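You operate a simulated robot arm through the tools that you are given. There is no shell and no other tool. Be economical: measure what you need, move in short steps, check, and stop when the job is done.

You are at the controls of a simulated robot arm. One attempt, no reset.

TASK
Put the three-hole wooden rack on the front middle of the blue-legged bench. Take the white tape and leave it on the red spacer. Put the white spacer on the square black plate. Switch the green reel brake lever off. Take the tabbed red tag on the blue-legged bench top and put it away on the top of the checking bench. Close the green drawer. Set the red fence to 100. Put the brown flask on the white sign on the top of the red stand. Turn the wire speed dial to 12. Pull the upper blue drawer open. Any order will do. Set down upright: three-hole wooden rack, white tape, brown flask. The green reel brake lever goes to its stop. The red fence goes toward x +0.0, y -1.0, z +0.0 (a direction in the base frame), to its stop.

Only the result counts: the job must be done as asked and must still hold three seconds after the hand-in. Knocking over, shifting, dropping, spilling or breaking anything else fails it.

THE ROBOT
A 6-joint arm with a fingered hand on a trunk, on a base that drives. Base frame: it is fixed to the floor where the robot stands at the start and does not move with it; the origin is under the middle of the robot, x ahead of it, y to its left, z up. Units: mm, degrees, N and s.
Its first joint turns from -166.0 to 166.0 degrees. Places, roughly: brown flask (8x8x24 cm) [-4800, 400, 800]; front middle of the blue-legged bench [500, 300, 900]; green drawer [2200, -3100, 800]; green reel brake lever [900, -400, 600]; red fence [900, -3000, 900]; red spacer (9x9x3 cm) [500, -100, 900]; square black plate (8x8x2 cm) [600, -200, 900]; tabbed red tag [750, 1000, 750]; three-hole wooden rack [500, 0, 500]; top of the checking bench [2500, -1900, 900]; upper blue drawer [-200, 2500, 600]; white sign [-3750, 2500, 750]; white spacer (7x7x3 cm) [800, -300, 900]; white tape [750, -250, 1000]; wire speed dial [-6500, -1000, 1400]. Payload 3.1 kg.
The TCP is the grasp point between the finger pads, 22 mm short of the fingertips. In the tool frame z runs along the fingers and y along their closing line. The gripper opens to 132 mm. The gripper's body begins 60 mm behind the TCP. The gripper is a hand of 4 fingers: y runs from the thumb to the fingers, the wrist lies at [0, 0, -218] in the tool frame, and closing takes about 1.5 s.
Orientation is told as [roll, pitch, yaw] about the base's x, y, z axes, in that order, counted from this pose: with the fingers straight down and closing along the base's y, the tool's x points along the base's -x, its y along +y and its z along -z.

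THE INTERFACE
- The arm moves only by the tool nudge_tool. Its argument "increments" is a list of rows, each an object (a shift or turn left out is 0, a gripper value left out holds the last) with "translation": the shift along the tool's x, y, z in units of 25 mm (1.0 is 25 mm), a list of three; "dr": the turn, a rotation vector about the tool's x, y, z in units of 4 degrees (1.0 is 4 degrees), a list of three. In form: [{"translation": [dx, dy, dz], "dr": [ax, ay, az]}, ...]. A call has 1 to 8 rows; each row shifts and turns the commanded pose from where the row before left it, along the tool's axes as they then stand. "hand" is the opening, from 0 (shut) to 1 (fully open), set as the call begins (left out, the last holds). A call with a number of a shift or a turn outside -1 to 1 is refused whole. Rows are played at 5 a second. More than 50 mm and 8.6 degrees between two rows, or a gripper value outside its range, and nothing of the call is played. A pose out of reach is approached as far as the arm can. The call stops where the force on the tool passes 40 N (or 10 N more than at its start, if that is more) or the arm is blocked; 0.2 s more then pass. Each finger travels about 153 mm/s and halts on what it meets, pressing with about 24 N; the grip force reading is that of the motor and also rises with nothing between the fingers. The clock runs only during rows and for 0.2 s after the last one: add rows that do not move to give the fingers time. It gives the time, the measured TCP pose, the force on the tool (base axes), the opening and the grip force at its end, in the units of the frame above (readings bear some noise), with the torque about the TCP (base axes, N m) and any sound that the robot's microphone picked up.
- Cameras (640 x 400 px; columns grow to the right, rows downward): "scene" is now at [2.6, 116.7, 1556.3]; the picture's right is [-0.20, -0.98, 0.00], its down [-0.79, 0.16, -0.59] and it looks along [0.58, -0.12, -0.80] (base axes); focal length 256 px, centre (320, 200). "wrist" rides on the gripper at [53, -53, -84] in the tool frame; the picture's right is [0.71, 0.71, 0.00], its down [-0.53, 0.53, -0.67] and it looks along [-0.47, 0.47, 0.74] (tool axes); focal length 247 px, centre (320, 200). There is no depth. A picture from a camera that has moved, and an enlarged one, comes with that camera's place and axes in the base frame and with its lens. The place of the scene camera against the robot may be out by one fixed shift of up to 25 mm in any direction.
- get_image(camera): a new picture of that camera. The clock stands still meanwhile.
- move_column(by): slides the trunk up (or, below 0, down) by that many mm; the arm and the scene camera ride with it, the base frame stays. It gives what a move gives, with no picture.
- drive_base(legs): drives the robot by 1 to 6 legs, each [ahead, left, turn to the left] in mm, mm and degrees, along the robot's own axes; the way and the turn of a leg run together, so that a leg with both is an arc; at most 1500 mm and 180 degrees a leg. The arm and the cameras ride along, it lands a little off, and it stops where it bumps. It gives what a move gives.
- curl_fingers(finger1, finger2, finger3, thumb_bend): sets how far each is bent, from 0 (flat) to 100 (curled in); at 30 the hand is open as for a grip, at 70 the pads meet at the TCP. One left out holds its place. A second passes; each finger stops where it meets its share of the squeeze, and holds until it gets a number again. A gripper value or a shape takes the hand back. It gives what a move gives, with no picture; readings hold the bend of each and the force on the fingers (four entries, about 0 where the hand has none), thumb and palm.
- grasp_type(shape): the hand has 4 fingers and takes this shape, open, in about a second: jaw (thumb against the fingers, like two jaws); tri (thumb and two fingers); tip (a fingertip pinch); poke (one finger out to press); point (the index stretched); flat (the hand flat); cup (the hand cupped); fist (a fist). The gripper value then closes the fingers along that shape, each until it touches; the sizes above hold for jaw. It gives what a move gives, with no picture.
- pan_tilt(pan, tilt): turns the head with the scene camera to pan (to the left, within 155 degrees either way) and tilt (down, from -29 to 69), counted from straight ahead of the robot. It gives what a move gives.
- close_up(camera, box): a new picture of the part [left, top, right, bottom] of that camera's present view, enlarged. The clock stands still meanwhile.
- close_job(): hands the job in; it is judged then, once.

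Go step by step. Nothing tells you exact positions but the pictures and the camera data: compare them with the known pose of the tool, close in by small moves and look again before you grip or let go. The budget is 217 turns and 218 pictures, counting those below and the enlarged ones. Unless the task says otherwise, let go and move clear before handing in.

The tools are called as name(argument=value, ...) on one line, values as JSON. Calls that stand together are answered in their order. nudge_tool: Moves the arm, as the interface text tells. Its arguments: {"type":"object","properties":{"increments":{"type":"array","items":{"type":"object","properties":{"translation":{"type":"array","items":{"type":"number"}},"dr":{"type":"array","items":{"type":"number"}}}}},"hand":{"type":"number"}},"required":["increments"]} The other tools are called the same way: move_column (by) slides the trunk up or down; grasp_type (shape) gives the hand a shape; curl_fingers (finger1, finger2, finger3, thumb_bend) moves the fingers one by one; drive_base (legs) drives the base; pan_tilt (pan, tilt) turns the head that bears the scene camera; get_image (camera) takes a picture; close_up (camera, box) takes an enlarged picture of a part of a camera's view; close_job () hands the job in.

At the start:

```text
time_s: 0.0
eef_pos: [362.2, -162.3, 1168.7]
ee_rot: [0.0, -0.1, -0.1]
wrist_force: [-0.1, -0.6, -0.1]
torque: [0.01, 0.04, -0.02]
gripper_width: 132.1
grasp_force: 0.1
shape: jaw
bend: [30.0, 30.0, 30.0, 30.0]
finger forces: [0.1, 0.0, 0.1, 0.1, 0.0, 0.0]
trunk travel left (down, up): [-250.0, 136.0]
robot x, y, heading: [-1.8, 1.0, 0.0]
head pan, tilt: [-11.6, 53.6]
```

scene: 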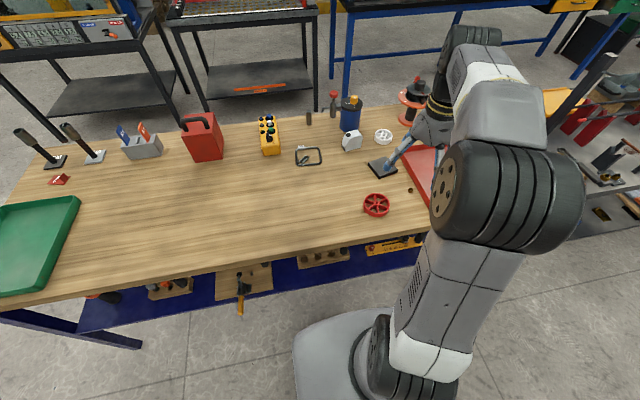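
wrist: 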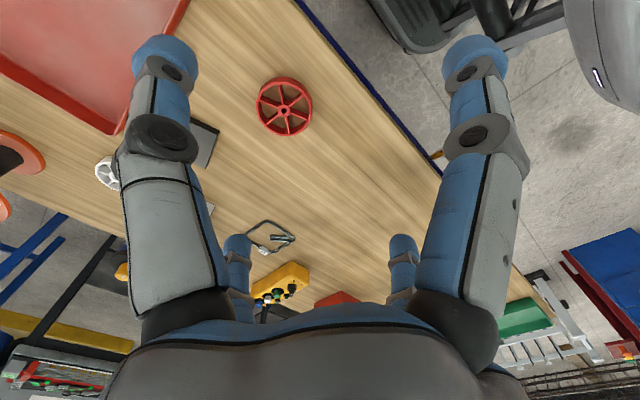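

I see the wooden bench top with the red spool-shaped spacer, black plate, white spacer and white tape ahead, and racks on the lower shelf. I'll enlarge the view to identify the things first.

close_up(camera="scene", box=[260, 60, 460, 220])

close_up(camera="scene", box=[80, 220, 440, 320])

close_up(camera="scene", box=[0, 80, 200, 240])

```text
2.50 times, centred on (360, 140) of scene
camera zoom: at [2.6, 116.7, 1556.3], right [-0.2, -0.98, 0.0], down [-0.79, 0.16, -0.59], along [0.58, -0.12, -0.8], focal length 641 px, centre (220, 350)
```

zoom: 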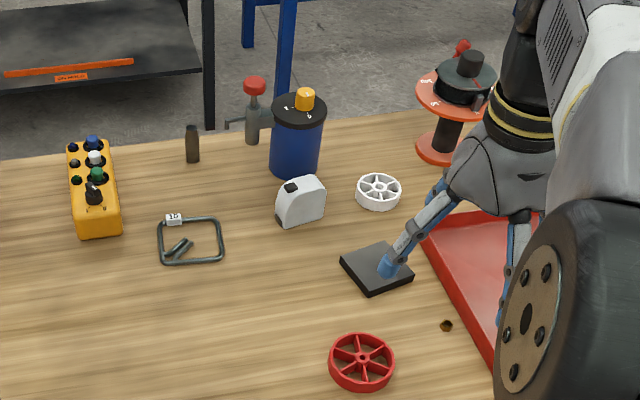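

```text
1.78 times, centred on (260, 270) of scene
camera zoom: at [2.6, 116.7, 1556.3], right [-0.2, -0.98, 0.0], down [-0.79, 0.16, -0.59], along [0.58, -0.12, -0.8], focal length 456 px, centre (427, 76)
```

zoom: 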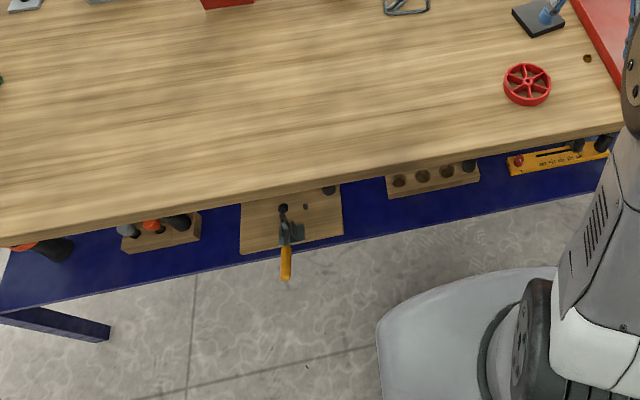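

```text
2.50 times, centred on (100, 160) of scene
camera zoom: at [2.6, 116.7, 1556.3], right [-0.2, -0.98, 0.0], down [-0.79, 0.16, -0.59], along [0.58, -0.12, -0.8], focal length 641 px, centre (870, 300)
```

zoom: 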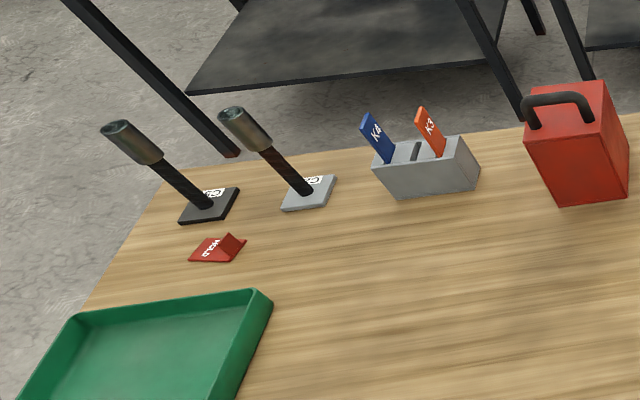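

The red wheel is the red spacer, the small white wheel the white spacer, the boxy white tape measure is behind the black plate; bench top is about z 880. I'll move out over the white spacer to test reach and get a wrist view.

nudge_tool(increments=[{"translation": [-1, -0.4, 0]}, {"translation": [-1, -0.4, 0]}, {"translation": [-1, -0.4, 0]}, {"translation": [-1, -0.4, 0]}, {"translation": [-1, -0.4, 0]}, {"translation": [-1, -0.4, 0]}, {"translation": [-1, -0.4, 0]}, {"translation": [-1, -0.4, 0]}])

get_image(camera="wrist")

get_image(camera="scene")

```text
time_s: 1.8
eef_pos: [484.0, -204.8, 1120.1]
ee_rot: [0.0, 0.0, 0.0]
wrist_force: [0.7, 0.4, -0.6]
torque: [-0.02, 0.02, 0.0]
gripper_width: 132.0
grasp_force: 0.1
shape: jaw
bend: [30.0, 30.0, 30.0, 30.0]
finger forces: [0.1, 0.0, 0.0, 0.0, 0.1, 0.0]
out of reach, approached as far as the arm can: row 4, 5, 6, 7, 8
trunk travel left (down, up): [-250.0, 136.0]
robot x, y, heading: [-1.1, -0.4, -0.2]
head pan, tilt: [-11.6, 53.6]
```

```text
212 pictures are left
camera wrist: at [429.8, -256.8, 1203.3], right [-0.71, 0.71, 0.0], down [0.53, 0.53, 0.67], along [0.47, 0.47, -0.74], focal length 247 px, centre (320, 200)
```

wrist: 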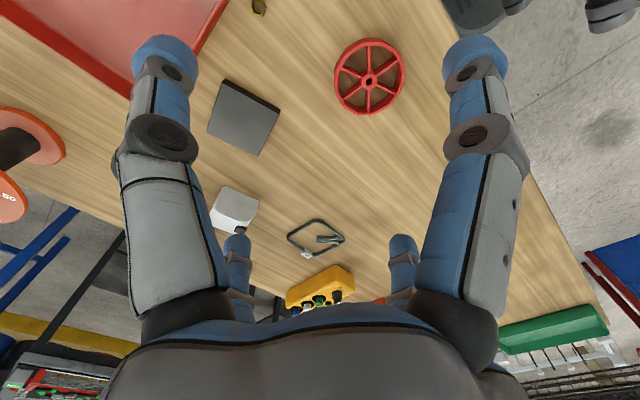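

```text
211 pictures are left
camera scene: at [3.0, 116.5, 1556.3], right [-0.2, -0.98, 0.0], down [-0.79, 0.16, -0.59], along [0.58, -0.12, -0.81], focal length 256 px, centre (320, 200)
```

scene: 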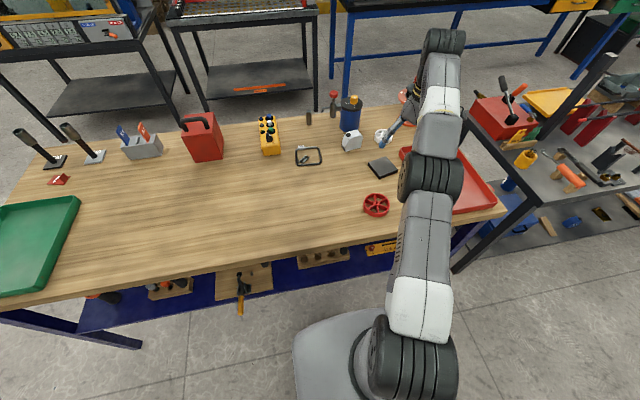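

The tool can only reach about 525 mm from the axis up here, so the base has to move closer. I'll look down to see how much room the base has.

pan_tilt(pan=20, tilt=69)

get_image(camera="scene")

```text
time_s: 2.8
eef_pos: [483.3, -203.7, 1119.7]
ee_rot: [0.0, 0.0, 0.1]
wrist_force: [-0.8, -1.0, 0.0]
torque: [-0.01, -0.01, -0.01]
gripper_width: 131.4
grasp_force: 0.0
shape: jaw
bend: [30.0, 30.0, 30.0, 30.0]
finger forces: [0.0, 0.0, 0.0, 0.0, 0.1, 0.0]
trunk travel left (down, up): [-250.0, 136.0]
robot x, y, heading: [0.2, -2.0, 0.1]
head pan, tilt: [20.0, 68.8]
```

```text
210 pictures are left
camera scene: at [-16.7, 150.6, 1539.1], right [0.34, -0.94, 0.0], down [-0.88, -0.32, -0.36], along [0.34, 0.12, -0.93], focal length 256 px, centre (320, 200)
```

scene: 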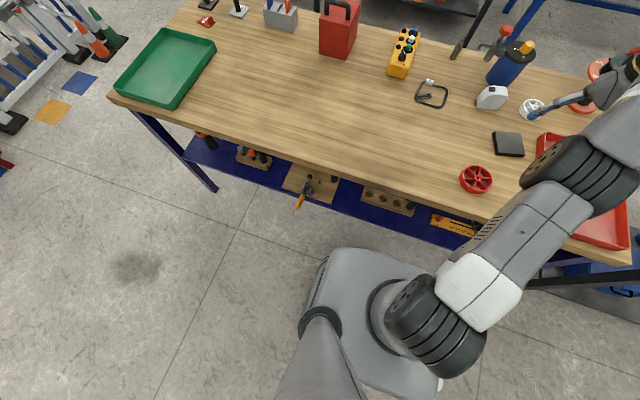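

The body is set back from the bench and the lower shelf front is about x 370, so I can drive sideways to y≈-220 and creep ahead some 90 mm.

drive_base(legs=[[0, -220, 0], [70, 0, 0]])

get_image(camera="scene")

```text
time_s: 5.1
eef_pos: [554.1, -425.9, 1119.4]
ee_rot: [0.0, 0.1, 0.0]
wrist_force: [-0.3, -0.5, -1.6]
torque: [0.01, 0.05, 0.0]
gripper_width: 132.0
grasp_force: 0.0
shape: jaw
bend: [30.0, 30.0, 30.0, 30.0]
finger forces: [0.1, 0.0, 0.0, 0.0, 0.0, 0.0]
trunk travel left (down, up): [-250.0, 136.0]
robot x, y, heading: [67.8, -221.1, -0.3]
head pan, tilt: [20.0, 68.8]
```

```text
209 pictures are left
camera scene: at [54.0, -70.8, 1539.1], right [0.34, -0.94, 0.0], down [-0.88, -0.32, -0.36], along [0.34, 0.12, -0.93], focal length 256 px, centre (320, 200)
```

scene: 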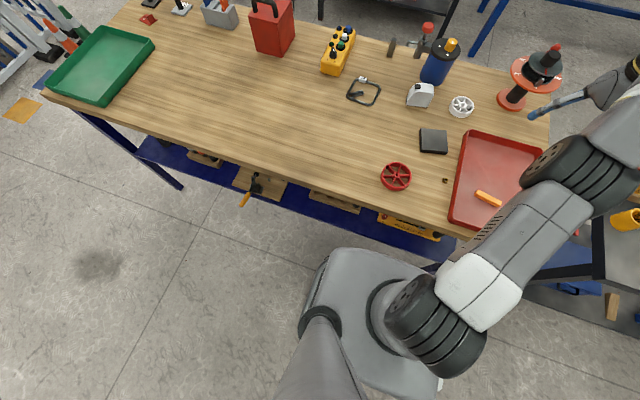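

There is still a gap; going 60 mm further ahead.

drive_base(legs=[[60, 0, 0]])

pan_tilt(pan=0, tilt=60)

get_image(camera="scene")

```text
time_s: 6.0
eef_pos: [612.4, -425.3, 1119.0]
ee_rot: [0.0, 0.1, 0.2]
wrist_force: [0.3, 0.0, 0.7]
torque: [0.0, 0.03, -0.01]
gripper_width: 131.9
grasp_force: 0.1
shape: jaw
bend: [30.0, 30.0, 30.0, 30.0]
finger forces: [0.0, 0.0, 0.0, 0.0, 0.0, 0.1]
trunk travel left (down, up): [-250.0, 136.0]
robot x, y, heading: [129.5, -220.8, -0.0]
head pan, tilt: [20.0, 68.8]
```

```text
time_s: 6.9
eef_pos: [610.2, -424.7, 1118.9]
ee_rot: [0.1, 0.0, 0.1]
wrist_force: [0.0, 0.5, -0.5]
torque: [-0.03, 0.01, 0.01]
gripper_width: 131.9
grasp_force: 0.2
shape: jaw
bend: [30.0, 30.0, 30.0, 30.0]
finger forces: [0.0, 0.0, 0.0, 0.0, 0.0, 0.0]
trunk travel left (down, up): [-250.0, 136.0]
robot x, y, heading: [126.5, -216.9, 0.3]
head pan, tilt: [0.0, 60.0]
```

```text
208 pictures are left
camera scene: at [124.1, -89.6, 1548.4], right [0.0, -1.0, 0.0], down [-0.87, 0.0, -0.5], along [0.5, 0.0, -0.87], focal length 256 px, centre (320, 200)
```

scene: 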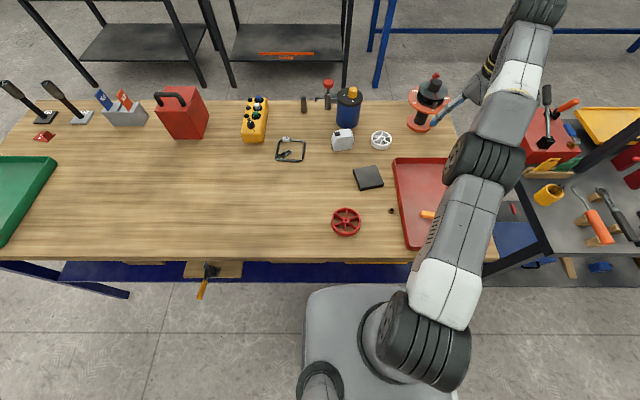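

Driving another 40 mm to get comfortable reach, then I'll bring the hand above the white spacer.

drive_base(legs=[[40, 0, 0]])

nudge_tool(increments=[{"translation": [0, 1, 0.5]}, {"translation": [0, 1, 0.5]}, {"translation": [0, 1, 0.5]}, {"translation": [0, 1, 0.5]}])

get_image(camera="wrist")

get_image(camera="scene")

```text
time_s: 7.7
eef_pos: [650.8, -424.8, 1118.0]
ee_rot: [0.0, 0.0, 0.1]
wrist_force: [-0.1, 0.3, 0.1]
torque: [0.02, 0.04, 0.0]
gripper_width: 132.0
grasp_force: 0.1
shape: jaw
bend: [30.0, 30.0, 30.0, 30.0]
finger forces: [0.0, 0.0, 0.0, 0.1, 0.1, 0.1]
trunk travel left (down, up): [-250.0, 136.0]
robot x, y, heading: [164.8, -219.9, 0.2]
head pan, tilt: [0.0, 60.0]
```

```text
time_s: 8.7
eef_pos: [650.2, -324.5, 1071.0]
ee_rot: [0.0, 0.1, 0.0]
wrist_force: [-0.2, -0.4, -0.9]
torque: [0.06, 0.01, -0.02]
gripper_width: 132.0
grasp_force: 0.1
shape: jaw
bend: [30.0, 30.0, 30.0, 30.0]
finger forces: [0.0, 0.0, 0.0, 0.0, 0.1, 0.0]
trunk travel left (down, up): [-250.0, 136.0]
robot x, y, heading: [168.2, -223.7, 0.2]
head pan, tilt: [0.0, 60.0]
```

```text
207 pictures are left
camera wrist: at [596.5, -376.1, 1154.8], right [-0.71, 0.71, 0.0], down [0.53, 0.53, 0.67], along [0.47, 0.47, -0.74], focal length 247 px, centre (320, 200)
```

wrist: 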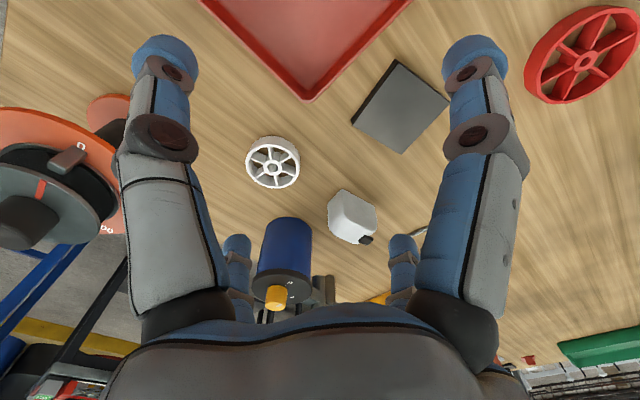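

```text
206 pictures are left
camera scene: at [163.8, -89.1, 1548.4], right [0.0, -1.0, 0.0], down [-0.87, 0.0, -0.5], along [0.5, 0.0, -0.87], focal length 256 px, centre (320, 200)
```

scene: 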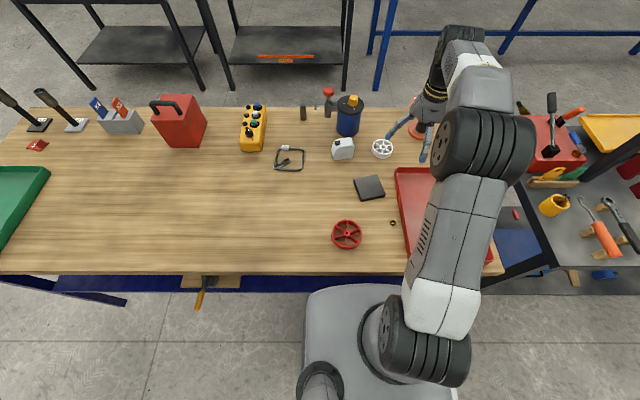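

The white spacer is at about (763, -295), slightly beyond vertical reach; trying 35 mm further ahead.

drive_base(legs=[[35, 0, 0]])

nudge_tool(increments=[{"translation": [-1, 0.3, 1]}, {"translation": [-1, 0.3, 1]}, {"translation": [-0.8, 0.3, 1]}, {"translation": [0, 0, 1]}])

get_image(camera="wrist")

```text
time_s: 9.6
eef_pos: [686.3, -324.4, 1070.8]
ee_rot: [0.0, 0.1, 0.1]
wrist_force: [0.3, -0.3, -0.8]
torque: [-0.04, 0.02, 0.01]
gripper_width: 131.6
grasp_force: 0.0
shape: jaw
bend: [30.0, 30.0, 30.0, 30.0]
finger forces: [0.0, 0.0, 0.1, 0.1, 0.0, 0.0]
trunk travel left (down, up): [-250.0, 136.0]
robot x, y, heading: [203.1, -220.7, 0.1]
head pan, tilt: [0.0, 60.0]
```

```text
time_s: 10.6
eef_pos: [754.2, -301.8, 971.9]
ee_rot: [0.1, 0.0, 0.1]
wrist_force: [0.5, -0.6, 0.7]
torque: [0.03, -0.02, 0.0]
gripper_width: 131.7
grasp_force: 0.0
shape: jaw
bend: [30.0, 30.0, 30.0, 30.0]
finger forces: [0.0, 0.1, 0.1, 0.0, 0.0, 0.0]
trunk travel left (down, up): [-250.0, 136.0]
robot x, y, heading: [201.8, -218.8, -0.0]
head pan, tilt: [0.0, 60.0]
```

```text
205 pictures are left
camera wrist: at [700.2, -353.7, 1056.4], right [-0.71, 0.71, 0.0], down [0.53, 0.53, 0.67], along [0.47, 0.47, -0.74], focal length 247 px, centre (320, 200)
```

wrist: 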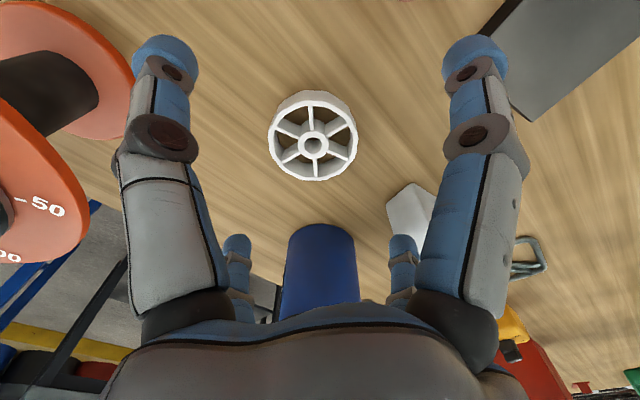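

The white spacer lies at about (771, -290), top z≈882. I'll centre over it and descend.

nudge_tool(increments=[{"translation": [-0.66, 0.46, 0]}, {"translation": [0, 0, 0.8]}, {"translation": [0, 0, 0.8]}])

get_image(camera="wrist")

```text
time_s: 11.4
eef_pos: [760.7, -289.4, 930.4]
ee_rot: [0.1, 0.0, 0.1]
wrist_force: [0.1, -0.5, 0.1]
torque: [-0.01, 0.01, 0.01]
gripper_width: 132.1
grasp_force: 0.1
shape: jaw
bend: [30.0, 30.0, 30.0, 30.0]
finger forces: [0.1, 0.1, 0.1, 0.0, 0.1, 0.1]
out of reach, approached as far as the arm can: row 1
trunk travel left (down, up): [-250.0, 136.0]
robot x, y, heading: [202.5, -218.2, -0.0]
head pan, tilt: [0.0, 60.0]
```

```text
204 pictures are left
camera wrist: at [705.9, -341.8, 1013.4], right [-0.71, 0.71, 0.0], down [0.53, 0.53, 0.67], along [0.47, 0.47, -0.74], focal length 247 px, centre (320, 200)
```

wrist: 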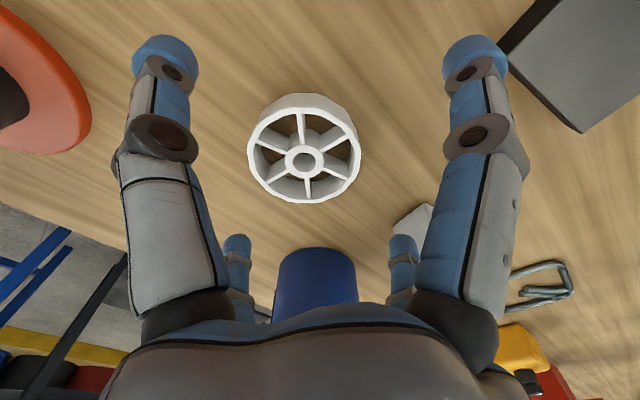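

I'm 13 mm short in x; move that and descend to grip height.

nudge_tool(increments=[{"translation": [-0.2, 0, 0.6]}, {"translation": [-0.3, 0, 0.6]}, {"translation": [0, 0, 0.4]}])

get_image(camera="wrist")

```text
time_s: 12.2
eef_pos: [766.5, -290.4, 888.1]
ee_rot: [0.0, 0.1, 0.1]
wrist_force: [-0.2, -0.2, 0.3]
torque: [0.0, 0.01, 0.02]
gripper_width: 131.8
grasp_force: 0.1
shape: jaw
bend: [30.0, 30.0, 30.0, 30.0]
finger forces: [0.0, 0.0, 0.0, 0.0, 0.0, 0.0]
out of reach, approached as far as the arm can: row 2
trunk travel left (down, up): [-250.0, 136.0]
robot x, y, heading: [199.5, -224.4, 0.5]
head pan, tilt: [0.0, 60.0]
```

```text
203 pictures are left
camera wrist: at [713.1, -342.2, 971.9], right [-0.71, 0.71, 0.0], down [0.53, 0.53, 0.67], along [0.47, 0.47, -0.74], focal length 247 px, centre (320, 200)
```

wrist: 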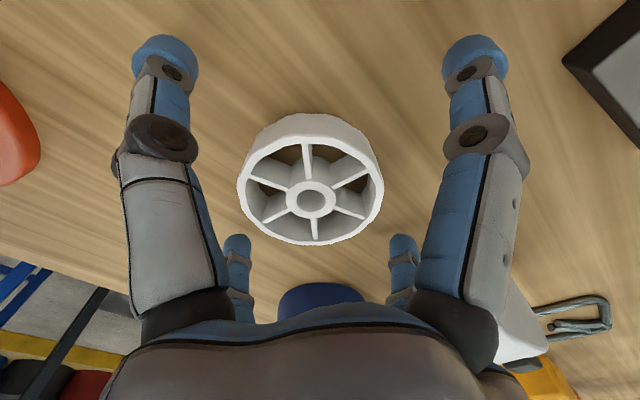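

Nearly centred on the spacer hub. Descend a bit and close.

nudge_tool(increments=[{"translation": [0, -0.1, 0.36]}])

nudge_tool(hand=0, increments=[{}, {}, {}, {}, {}, {}, {}, {}])

get_image(camera="wrist")

```text
time_s: 12.6
eef_pos: [766.6, -292.3, 880.9]
ee_rot: [0.0, -0.2, 0.1]
wrist_force: [-0.5, 0.6, 2.0]
torque: [0.02, 0.05, -0.01]
gripper_width: 131.7
grasp_force: 0.1
shape: jaw
bend: [30.0, 30.0, 30.0, 30.0]
finger forces: [0.7, 0.5, 0.3, 0.0, 0.4, 0.0]
trunk travel left (down, up): [-250.0, 136.0]
robot x, y, heading: [201.1, -219.8, 0.0]
head pan, tilt: [0.0, 60.0]
```

```text
time_s: 14.4
eef_pos: [764.7, -291.8, 881.3]
ee_rot: [-0.1, -0.2, 0.0]
wrist_force: [4.9, 1.1, 17.2]
torque: [0.24, -0.1, -0.06]
gripper_width: 56.0
grasp_force: 24.4
shape: jaw
bend: [81.0, 33.0, 36.0, 70.0]
finger forces: [18.0, 31.3, 21.6, 0.0, 29.2, 0.0]
trunk travel left (down, up): [-250.0, 136.0]
robot x, y, heading: [198.8, -220.3, -0.1]
head pan, tilt: [0.0, 60.0]
```

```text
202 pictures are left
camera wrist: at [712.0, -344.4, 965.5], right [-0.71, 0.71, -0.01], down [0.52, 0.53, 0.67], along [0.48, 0.47, -0.74], focal length 247 px, centre (320, 200)
```

wrist: 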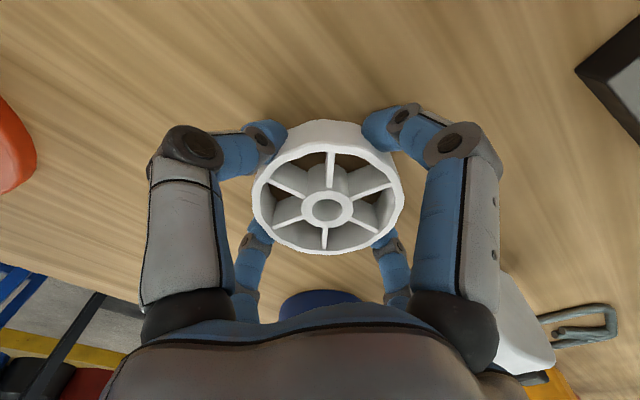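

The four digits hold the spacer. Lifting 60 mm and carrying it toward the plate at about (606, -235).

nudge_tool(increments=[{"translation": [0, 0, -0.5]}, {"translation": [0, 0, -1]}, {"translation": [0, 0, -1]}, {"translation": [1, 0.3, 0]}, {"translation": [1, 0.4, 0]}, {"translation": [1, 0.4, 0]}, {"translation": [1, 0.4, 0]}, {"translation": [1, 0.4, 0]}])

get_image(camera="wrist")

get_image(camera="scene")

```text
time_s: 16.2
eef_pos: [763.3, -279.5, 945.2]
ee_rot: [0.0, 0.0, 0.1]
wrist_force: [-0.6, -0.4, 0.1]
torque: [-0.01, 0.01, -0.02]
gripper_width: 56.0
grasp_force: 24.2
shape: jaw
bend: [81.0, 33.0, 36.0, 70.0]
finger forces: [18.1, 23.5, 20.7, 0.1, 25.7, 0.1]
out of reach, approached as far as the arm can: row 3, 4, 5, 6, 7, 8
trunk travel left (down, up): [-250.0, 136.0]
robot x, y, heading: [200.8, -220.6, 0.3]
head pan, tilt: [0.0, 60.0]
```

```text
201 pictures are left
camera wrist: at [710.0, -332.4, 1029.0], right [-0.71, 0.71, 0.0], down [0.53, 0.53, 0.67], along [0.47, 0.47, -0.74], focal length 247 px, centre (320, 200)
```

wrist: 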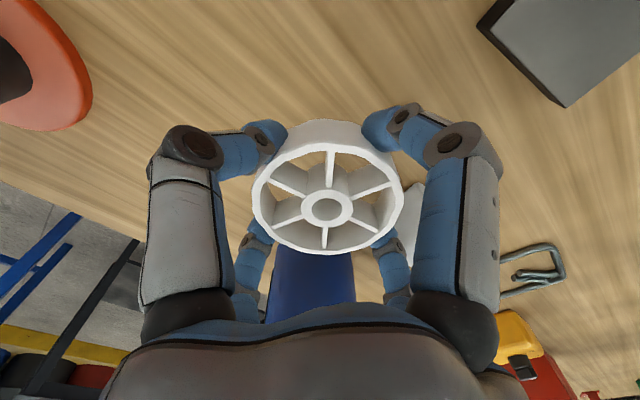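

```text
200 pictures are left
camera scene: at [198.9, -89.5, 1548.4], right [0.0, -1.0, 0.0], down [-0.87, 0.0, -0.5], along [0.5, 0.0, -0.87], focal length 256 px, centre (320, 200)
```

scene: 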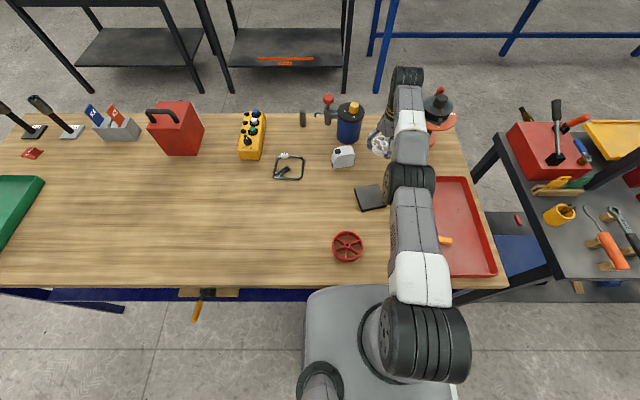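

The spacer is held cleanly off the bench, but the arm sat at its reach limit. Now retract in -x.

nudge_tool(increments=[{"translation": [1, 0, 0.2]}, {"translation": [1, 0.2, 0]}, {"translation": [1, 0.3, 0]}, {"translation": [1, 0.3, 0]}, {"translation": [1, 0.3, 0]}, {"translation": [1, 0.3, 0]}])

get_image(camera="wrist")

```text
time_s: 17.6
eef_pos: [762.7, -280.7, 944.5]
ee_rot: [0.0, 0.1, -0.1]
wrist_force: [0.5, -0.1, 1.1]
torque: [0.01, 0.01, 0.0]
gripper_width: 55.7
grasp_force: 24.1
shape: jaw
bend: [81.0, 33.0, 36.0, 70.0]
finger forces: [18.1, 23.5, 20.7, 0.1, 25.6, 0.0]
out of reach, approached as far as the arm can: row 1, 2, 3, 4, 5, 6
trunk travel left (down, up): [-250.0, 136.0]
robot x, y, heading: [204.2, -221.2, 0.1]
head pan, tilt: [0.0, 60.0]
```

```text
199 pictures are left
camera wrist: at [709.9, -332.5, 1029.0], right [-0.71, 0.71, 0.0], down [0.53, 0.53, 0.67], along [0.47, 0.47, -0.74], focal length 247 px, centre (320, 200)
```

wrist: 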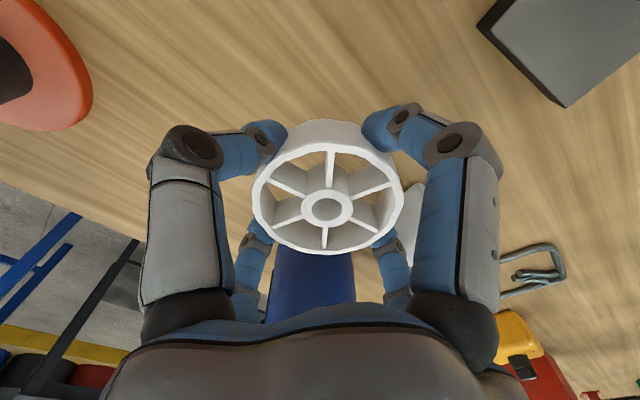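

The elbow is straight and the solver won't bend from there; I'll move down slightly and sideways to leave the limit.

nudge_tool(increments=[{"translation": [0, 0, 0.4]}, {"translation": [0, 0, 0.4]}, {"translation": [0.5, 0, 0.2]}, {"translation": [1, 0, 0]}])

```text
time_s: 18.6
eef_pos: [765.1, -280.5, 923.9]
ee_rot: [0.0, 0.2, 0.1]
wrist_force: [-0.7, -0.2, -1.1]
torque: [0.01, -0.02, 0.01]
gripper_width: 55.8
grasp_force: 23.8
shape: jaw
bend: [81.0, 33.0, 36.0, 70.0]
finger forces: [18.1, 23.7, 20.7, 0.0, 25.6, 0.0]
out of reach, approached as far as the arm can: row 3, 4
trunk travel left (down, up): [-250.0, 136.0]
robot x, y, heading: [205.8, -222.7, 0.2]
head pan, tilt: [0.0, 60.0]
```

Trying a tangential move combined with a slight inward one.

nudge_tool(increments=[{"translation": [0, 1, 0]}, {"translation": [0.1, 1, 0]}, {"translation": [0.2, 0.5, 0]}, {"translation": [0.5, 0, 0]}, {"translation": [1, 0, 0]}])

```text
time_s: 19.8
eef_pos: [768.1, -217.5, 925.3]
ee_rot: [0.0, 0.1, 0.1]
wrist_force: [1.1, -0.3, -0.1]
torque: [0.01, 0.0, -0.01]
gripper_width: 55.9
grasp_force: 24.7
shape: jaw
bend: [81.0, 33.0, 36.0, 70.0]
finger forces: [18.1, 24.1, 20.6, 0.1, 25.5, 0.0]
out of reach, approached as far as the arm can: row 2, 3, 4, 5
trunk travel left (down, up): [-250.0, 136.0]
robot x, y, heading: [203.3, -219.7, 0.1]
head pan, tilt: [0.0, 60.0]
```

Moving back from the tape and down a little to gain slack before pulling inward.

nudge_tool(increments=[{"translation": [0, -1, 0.3]}, {"translation": [0, -0.6, 0.4]}, {"translation": [0, 0, 0.5]}, {"translation": [0.15, 0, 0.2]}, {"translation": [0.3, 0, 0]}, {"translation": [0.6, 0, 0]}, {"translation": [1, 0, 0]}])

```text
time_s: 21.4
eef_pos: [767.0, -256.9, 889.1]
ee_rot: [-0.1, 0.2, 0.0]
wrist_force: [0.5, 0.0, 0.3]
torque: [-0.01, 0.0, -0.01]
gripper_width: 56.0
grasp_force: 24.3
shape: jaw
bend: [81.0, 33.0, 36.0, 70.0]
finger forces: [18.0, 23.6, 20.7, 0.1, 25.4, 0.0]
out of reach, approached as far as the arm can: row 4, 5, 6, 7
trunk travel left (down, up): [-250.0, 136.0]
robot x, y, heading: [204.1, -220.3, 0.1]
head pan, tilt: [0.0, 60.0]
```

Let me look at the arm's shape before trying again.

get_image(camera="scene")

```text
198 pictures are left
camera scene: at [198.9, -89.5, 1548.4], right [0.0, -1.0, 0.0], down [-0.87, 0.0, -0.5], along [0.5, 0.0, -0.87], focal length 256 px, centre (320, 200)
```

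scene: 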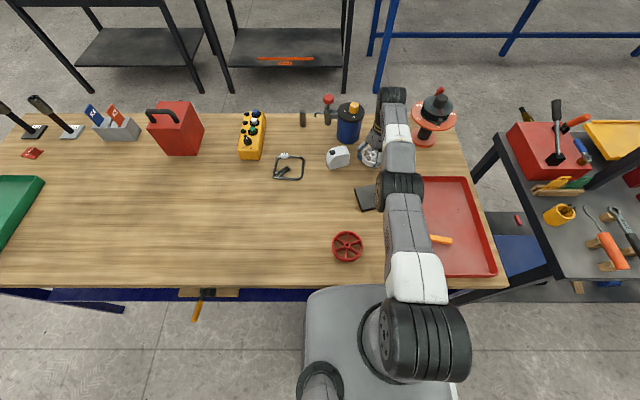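

The elbow is stuck fully stretched; I'll raise the trunk and back the base off so I can free the arm over clear space.

move_column(by=90)

drive_base(legs=[[-130, 0, 0]])

nudge_tool(increments=[{"translation": [0, 1, -0.5]}, {"translation": [0.3, 1, -0.5]}, {"translation": [0.6, 1, -0.5]}, {"translation": [1, 1, -0.5]}])

get_image(camera="wrist")

```text
time_s: 22.6
eef_pos: [766.7, -256.3, 981.1]
ee_rot: [0.0, 0.1, 0.1]
wrist_force: [0.8, 0.3, 0.3]
torque: [-0.02, -0.03, 0.03]
gripper_width: 55.6
grasp_force: 24.1
shape: jaw
bend: [81.0, 33.0, 36.0, 70.0]
finger forces: [18.1, 23.6, 20.6, 0.1, 25.4, 0.0]
trunk travel left (down, up): [-340.0, 46.0]
robot x, y, heading: [200.0, -224.0, 0.4]
head pan, tilt: [0.0, 60.0]
```

```text
time_s: 23.9
eef_pos: [634.4, -258.0, 979.4]
ee_rot: [0.1, 0.0, 0.1]
wrist_force: [-0.4, 0.6, -0.7]
torque: [0.01, -0.01, 0.02]
gripper_width: 56.0
grasp_force: 23.8
shape: jaw
bend: [81.0, 33.0, 36.0, 70.0]
finger forces: [18.2, 23.6, 20.7, 0.1, 25.5, 0.0]
trunk travel left (down, up): [-340.0, 46.0]
robot x, y, heading: [68.9, -217.7, -0.1]
head pan, tilt: [0.0, 60.0]
```

```text
time_s: 24.9
eef_pos: [631.0, -154.6, 1031.3]
ee_rot: [-0.1, 0.2, -0.1]
wrist_force: [0.6, 0.3, 0.3]
torque: [-0.02, 0.02, -0.03]
gripper_width: 55.8
grasp_force: 23.8
shape: jaw
bend: [81.0, 33.0, 36.0, 70.0]
finger forces: [17.9, 23.7, 20.7, 0.0, 25.5, 0.0]
out of reach, approached as far as the arm can: row 2, 3, 4
trunk travel left (down, up): [-340.0, 46.0]
robot x, y, heading: [69.9, -222.0, 0.3]
head pan, tilt: [0.0, 60.0]
```

```text
197 pictures are left
camera wrist: at [577.1, -207.2, 1114.5], right [-0.71, 0.71, 0.0], down [0.53, 0.53, 0.67], along [0.47, 0.47, -0.75], focal length 247 px, centre (320, 200)
```

wrist: 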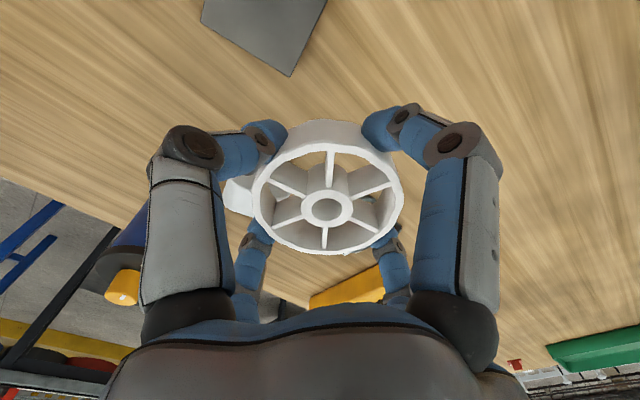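

y and z follow but x is stuck. I'll go up along the limit and then come down again, cutting inside.

nudge_tool(increments=[{"translation": [0.4, 0, -1]}, {"translation": [0.5, 0, -1]}, {"translation": [0.6, 0, -1]}, {"translation": [0.7, 0, -1]}, {"translation": [0.8, 0, -1]}, {"translation": [1, 0, -1]}, {"translation": [1, 0, -1]}, {"translation": [1, 0, -1]}])

nudge_tool(increments=[{"translation": [0, 0, 1]}, {"translation": [0, 0, 1]}, {"translation": [0.5, 0, 1]}, {"translation": [0.5, 0, 0.5]}])

```text
time_s: 26.7
eef_pos: [572.9, -150.2, 1232.3]
ee_rot: [-0.1, 0.7, 0.0]
wrist_force: [-0.6, -0.5, 0.2]
torque: [-0.02, -0.05, -0.01]
gripper_width: 55.5
grasp_force: 24.2
shape: jaw
bend: [81.0, 33.0, 37.0, 70.0]
finger forces: [17.9, 24.0, 20.7, 0.0, 25.3, 0.0]
out of reach, approached as far as the arm can: row 1, 2, 3, 4, 5, 6, 7, 8
trunk travel left (down, up): [-340.0, 46.0]
robot x, y, heading: [72.0, -221.1, -0.0]
head pan, tilt: [0.0, 60.0]
```

```text
time_s: 27.7
eef_pos: [575.3, -150.9, 1235.8]
ee_rot: [0.0, 0.4, 0.0]
wrist_force: [-0.7, 0.2, -0.9]
torque: [0.01, 0.03, -0.01]
gripper_width: 55.8
grasp_force: 23.8
shape: jaw
bend: [81.0, 33.0, 37.0, 70.0]
finger forces: [18.0, 23.9, 20.7, 0.0, 25.3, 0.0]
out of reach, approached as far as the arm can: row 1, 2, 3, 4
trunk travel left (down, up): [-340.0, 46.0]
robot x, y, heading: [69.2, -221.3, -0.2]
head pan, tilt: [0.0, 60.0]
```

Translation inward stays refused; I'll test whether tilting the tool frees the elbow.

nudge_tool(increments=[{"dr": [0, -1, 0]}, {"dr": [0, -1, 0]}, {"dr": [0, -1, 0]}, {"dr": [0, -1, 0]}])

get_image(camera="scene")

```text
time_s: 28.7
eef_pos: [551.4, -149.1, 1365.1]
ee_rot: [-0.2, -14.9, 0.0]
wrist_force: [-0.4, 0.4, -0.1]
torque: [0.03, -0.01, 0.04]
gripper_width: 55.7
grasp_force: 23.8
shape: jaw
bend: [81.0, 33.0, 37.0, 70.0]
finger forces: [17.9, 24.0, 20.7, 0.0, 25.2, 0.1]
out of reach, approached as far as the arm can: row 1, 2, 3, 4
trunk travel left (down, up): [-340.0, 46.0]
robot x, y, heading: [68.0, -220.4, 0.2]
head pan, tilt: [0.0, 60.0]
```

```text
196 pictures are left
camera scene: at [66.2, -89.7, 1639.2], right [0.0, -1.0, 0.0], down [-0.87, 0.0, -0.5], along [0.5, 0.0, -0.87], focal length 256 px, centre (320, 200)
```

scene: 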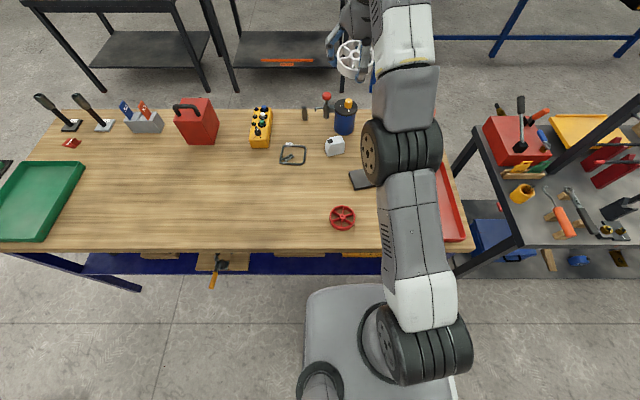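

Checking with still rows whether the commanded pose itself is out of reach.

nudge_tool(increments=[{}, {}, {}])

```text
time_s: 29.5
eef_pos: [551.5, -148.7, 1363.6]
ee_rot: [-0.3, -14.9, 0.0]
wrist_force: [0.2, -0.2, -1.3]
torque: [-0.02, -0.02, -0.02]
gripper_width: 55.8
grasp_force: 24.3
shape: jaw
bend: [81.0, 33.0, 37.0, 70.0]
finger forces: [18.0, 23.9, 20.6, 0.0, 25.2, 0.0]
trunk travel left (down, up): [-340.0, 46.0]
robot x, y, heading: [73.9, -224.8, -0.0]
head pan, tilt: [0.0, 60.0]
```

The command follows the real pose, so it's a stretched-elbow stick. Trying the opposite tilt plus downward moves.

nudge_tool(increments=[{"dr": [0, 1, 0]}, {"dr": [0, 1, 0]}, {"dr": [0, 1, 0]}, {"dr": [0, 1, 0]}])

nudge_tool(increments=[{"translation": [0, -1, 0.2]}, {"translation": [0, -1, 0.2]}, {"translation": [0, -1, 0.2]}])

```text
time_s: 30.5
eef_pos: [522.4, -152.5, 1327.0]
ee_rot: [-0.1, 0.0, -0.1]
wrist_force: [-0.9, -0.4, -1.2]
torque: [0.03, 0.03, 0.01]
gripper_width: 55.6
grasp_force: 23.8
shape: jaw
bend: [81.0, 33.0, 37.0, 70.0]
finger forces: [17.9, 24.0, 20.6, 0.1, 25.1, 0.1]
out of reach, approached as far as the arm can: row 1, 2, 3, 4
trunk travel left (down, up): [-340.0, 46.0]
robot x, y, heading: [70.3, -223.0, -0.2]
head pan, tilt: [0.0, 60.0]
```

```text
time_s: 31.3
eef_pos: [523.0, -227.9, 1310.2]
ee_rot: [-0.1, 0.1, 0.0]
wrist_force: [-0.4, -0.1, -0.8]
torque: [-0.02, -0.01, 0.0]
gripper_width: 55.6
grasp_force: 23.7
shape: jaw
bend: [81.0, 33.0, 37.0, 70.0]
finger forces: [17.9, 24.1, 20.6, 0.0, 25.2, 0.1]
trunk travel left (down, up): [-340.0, 46.0]
robot x, y, heading: [70.2, -224.7, 0.2]
head pan, tilt: [0.0, 60.0]
```

Free again (no reach flag). Now pulling down and inward toward above the plate.

nudge_tool(increments=[{"translation": [0, 0, 1]}, {"translation": [0, 0, 1]}, {"translation": [0, 0, 1]}, {"translation": [0.2, 0, 1]}, {"translation": [0.2, 0, 1]}, {"translation": [0.2, 0, 1]}, {"translation": [0.2, 0, 1]}, {"translation": [0.2, 0, 1]}])

```text
time_s: 33.1
eef_pos: [494.1, -228.3, 1110.8]
ee_rot: [-0.1, 0.0, 0.0]
wrist_force: [0.2, -1.3, -0.3]
torque: [0.01, -0.02, -0.01]
gripper_width: 55.6
grasp_force: 23.8
shape: jaw
bend: [81.0, 33.0, 37.0, 70.0]
finger forces: [17.8, 24.4, 20.7, 0.1, 25.0, 0.0]
trunk travel left (down, up): [-340.0, 46.0]
robot x, y, heading: [71.7, -220.6, 0.2]
head pan, tilt: [0.0, 60.0]
```

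Freed; lesson: stay inside 540 mm. Drive 70 ahead, then descend over the plate.

drive_base(legs=[[70, 0, 0]])

nudge_tool(increments=[{"translation": [0, 0, 1]}, {"translation": [-0.5, 0, 1]}, {"translation": [-0.5, 0, 1]}, {"translation": [-0.2, 0, 1]}, {"translation": [0, 0, 1]}])

get_image(camera="wrist")

get_image(camera="scene")

```text
time_s: 34.1
eef_pos: [563.4, -228.0, 1110.8]
ee_rot: [0.0, 0.2, 0.0]
wrist_force: [0.9, -0.2, -0.8]
torque: [-0.05, 0.01, -0.04]
gripper_width: 55.4
grasp_force: 24.0
shape: jaw
bend: [81.0, 33.0, 37.0, 70.0]
finger forces: [17.8, 24.3, 20.7, 0.0, 25.0, 0.0]
trunk travel left (down, up): [-340.0, 46.0]
robot x, y, heading: [138.1, -222.6, -0.0]
head pan, tilt: [0.0, 60.0]
```

```text
time_s: 35.4
eef_pos: [593.3, -227.3, 984.8]
ee_rot: [0.0, 0.1, 0.1]
wrist_force: [-0.5, -0.4, -0.1]
torque: [0.01, 0.01, -0.03]
gripper_width: 55.5
grasp_force: 23.9
shape: jaw
bend: [81.0, 33.0, 37.0, 70.0]
finger forces: [17.9, 24.4, 20.7, 0.0, 25.0, 0.0]
trunk travel left (down, up): [-340.0, 46.0]
robot x, y, heading: [138.5, -221.6, -0.0]
head pan, tilt: [0.0, 60.0]
```

```text
195 pictures are left
camera wrist: at [539.9, -279.5, 1068.9], right [-0.71, 0.71, 0.0], down [0.53, 0.53, 0.67], along [0.47, 0.47, -0.74], focal length 247 px, centre (320, 200)
```

wrist: 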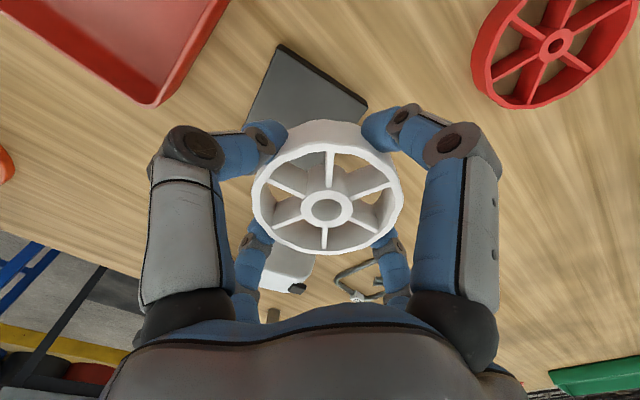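

```text
194 pictures are left
camera scene: at [136.8, -89.7, 1639.2], right [0.0, -1.0, 0.0], down [-0.87, 0.0, -0.5], along [0.5, 0.0, -0.87], focal length 256 px, centre (320, 200)
```

scene: 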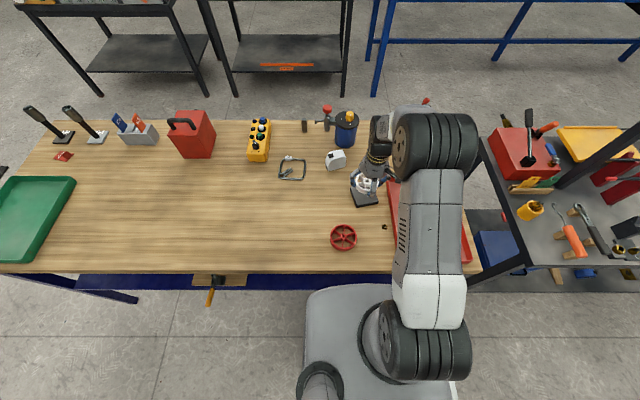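

The plate centre is about (610, -232), spacer slightly off TCP. Aligning and descending.

nudge_tool(increments=[{"translation": [-0.68, -0.36, 0.5]}, {"translation": [0, 0, 1]}, {"translation": [0, 0, 0.8]}])

get_image(camera="wrist")

close_up(camera="scene", box=[300, 130, 420, 230])

```text
time_s: 36.1
eef_pos: [609.2, -237.0, 928.4]
ee_rot: [0.0, 0.2, 0.0]
wrist_force: [-0.7, -0.5, -0.4]
torque: [-0.01, -0.01, 0.01]
gripper_width: 55.6
grasp_force: 24.1
shape: jaw
bend: [81.0, 33.0, 37.0, 70.0]
finger forces: [17.8, 24.4, 20.6, 0.0, 25.1, 0.0]
trunk travel left (down, up): [-340.0, 46.0]
robot x, y, heading: [135.0, -220.7, 0.0]
head pan, tilt: [0.0, 60.0]
```

```text
193 pictures are left
camera wrist: at [555.4, -288.7, 1012.5], right [-0.71, 0.71, 0.0], down [0.53, 0.53, 0.67], along [0.47, 0.47, -0.74], focal length 247 px, centre (320, 200)
```

wrist: 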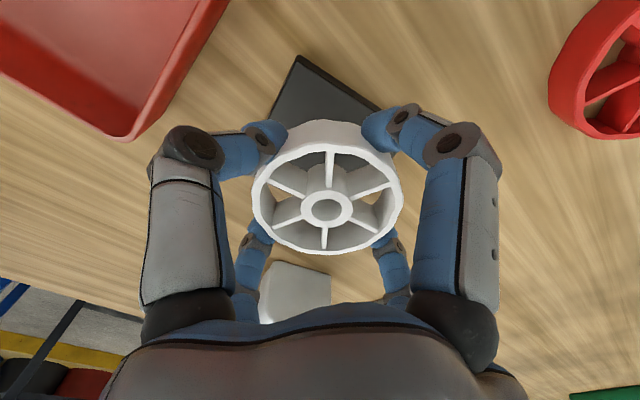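

```text
4.00 times, centred on (360, 180) of scene
camera zoom: at [137.0, -89.7, 1639.2], right [0.0, -1.0, 0.0], down [-0.87, 0.0, -0.5], along [0.5, 0.0, -0.87], focal length 1025 px, centre (160, 280)
```

zoom: 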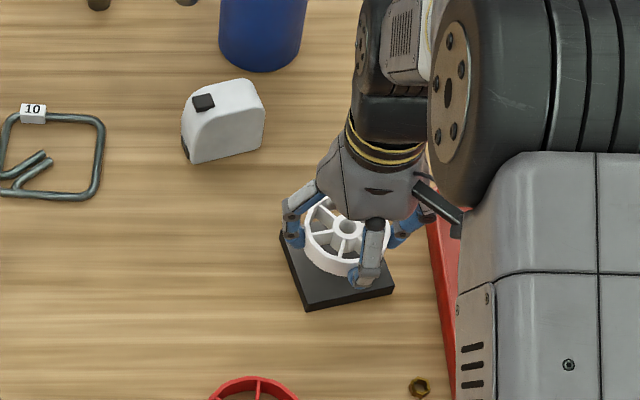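

Both views agree the spacer is over the plate's centre. Lowering until contact.

nudge_tool(increments=[{"translation": [0, 0, 0.6]}, {"translation": [0, 0, 0.3]}, {"translation": [0, 0, 0.15]}])

close_up(camera="scene", box=[300, 130, 420, 230])

```text
time_s: 37.0
eef_pos: [609.8, -238.2, 902.4]
ee_rot: [0.0, 0.0, -0.1]
wrist_force: [-0.1, 0.0, 0.2]
torque: [0.01, -0.04, -0.01]
gripper_width: 55.5
grasp_force: 23.3
shape: jaw
bend: [81.0, 33.0, 37.0, 70.0]
finger forces: [17.8, 24.4, 20.7, 0.0, 25.0, 0.0]
trunk travel left (down, up): [-340.0, 46.0]
robot x, y, heading: [140.5, -222.1, 0.3]
head pan, tilt: [0.0, 60.0]
```

```text
4.00 times, centred on (360, 180) of scene
camera zoom: at [136.5, -89.5, 1639.2], right [0.0, -1.0, 0.0], down [-0.87, 0.0, -0.5], along [0.5, 0.0, -0.87], focal length 1025 px, centre (160, 280)
```

zoom: 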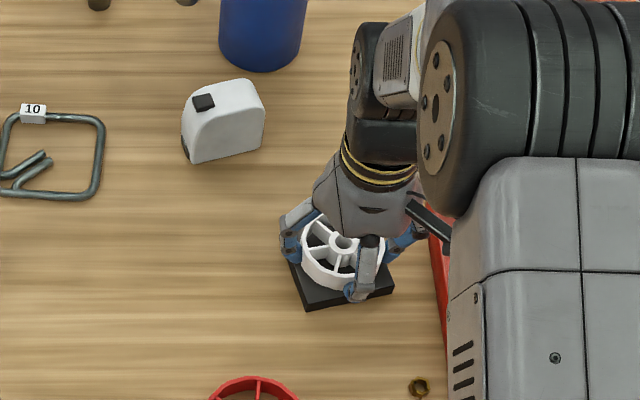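

nudge_tool(increments=[{"translation": [0, 0, 0.12]}, {"translation": [0, 0, 0.12]}, {"translation": [0, 0, 0.08]}])

```text
time_s: 37.8
eef_pos: [610.1, -237.8, 898.4]
ee_rot: [0.1, -0.3, 0.0]
wrist_force: [1.3, -0.9, 30.8]
torque: [0.04, 0.06, -0.03]
gripper_width: 55.8
grasp_force: 24.4
shape: jaw
bend: [81.0, 33.0, 37.0, 70.0]
finger forces: [18.9, 36.6, 21.6, 0.1, 37.8, 0.0]
trunk travel left (down, up): [-340.0, 46.0]
robot x, y, heading: [140.0, -221.8, 0.1]
head pan, tilt: [0.0, 60.0]
```

Contact at 898. Ease up 1.5 mm and open.

nudge_tool(increments=[{"translation": [0, 0, -0.06]}])

nudge_tool(hand=1, increments=[{}, {}, {}, {}, {}, {}])

nudge_tool(increments=[{"translation": [0, 0, -0.5]}, {"translation": [0, 0, -1]}, {"translation": [0, 0, -1]}, {"translation": [0, 0, -1]}, {"translation": [0, 0, -1]}])

get_image(camera="wrist")

```text
time_s: 38.1
eef_pos: [610.7, -237.7, 898.9]
ee_rot: [-0.1, -0.3, -0.1]
wrist_force: [5.5, -0.7, 31.3]
torque: [0.04, -0.12, -0.04]
gripper_width: 56.0
grasp_force: 23.7
shape: jaw
bend: [81.0, 33.0, 36.0, 70.0]
finger forces: [18.7, 36.4, 22.5, 0.0, 38.2, 0.0]
trunk travel left (down, up): [-340.0, 46.0]
robot x, y, heading: [140.0, -222.6, 0.1]
head pan, tilt: [0.0, 60.0]
```

```text
time_s: 38.5
eef_pos: [610.7, -236.6, 898.0]
ee_rot: [0.0, -0.2, 0.1]
wrist_force: [-1.5, 1.2, -0.1]
torque: [0.01, 0.02, -0.03]
gripper_width: 131.6
grasp_force: 0.1
shape: jaw
bend: [31.0, 31.0, 31.0, 31.0]
finger forces: [0.0, 0.0, 0.0, 0.0, 1.5, 0.0]
trunk travel left (down, up): [-340.0, 46.0]
robot x, y, heading: [138.0, -220.4, -0.0]
head pan, tilt: [0.0, 60.0]
stopped in row 1: the force on the tool passed its limit (the readings are from after the stop); the commanded pose is now the measured one
```

```text
time_s: 39.7
eef_pos: [609.0, -233.8, 1008.9]
ee_rot: [0.0, -0.2, 0.2]
wrist_force: [-0.2, -0.3, -0.4]
torque: [0.03, 0.03, 0.01]
gripper_width: 132.0
grasp_force: 0.1
shape: jaw
bend: [30.0, 30.0, 30.0, 30.0]
finger forces: [0.1, 0.1, 0.0, 0.1, 0.0, 0.0]
trunk travel left (down, up): [-340.0, 46.0]
robot x, y, heading: [139.7, -218.5, 0.2]
head pan, tilt: [0.0, 60.0]
```

```text
190 pictures are left
camera wrist: at [554.5, -286.9, 1092.4], right [-0.71, 0.71, 0.0], down [0.52, 0.53, 0.67], along [0.48, 0.47, -0.74], focal length 247 px, centre (320, 200)
```

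wrist: 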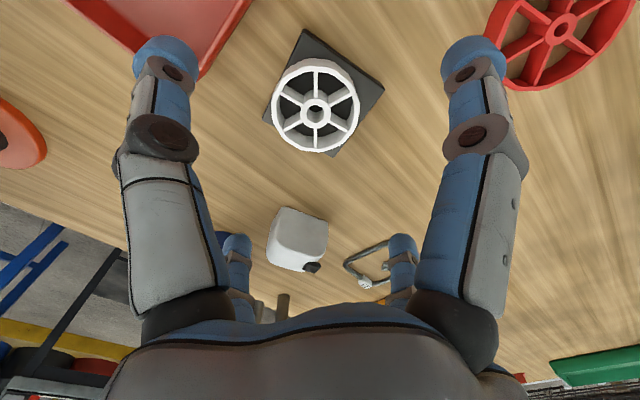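

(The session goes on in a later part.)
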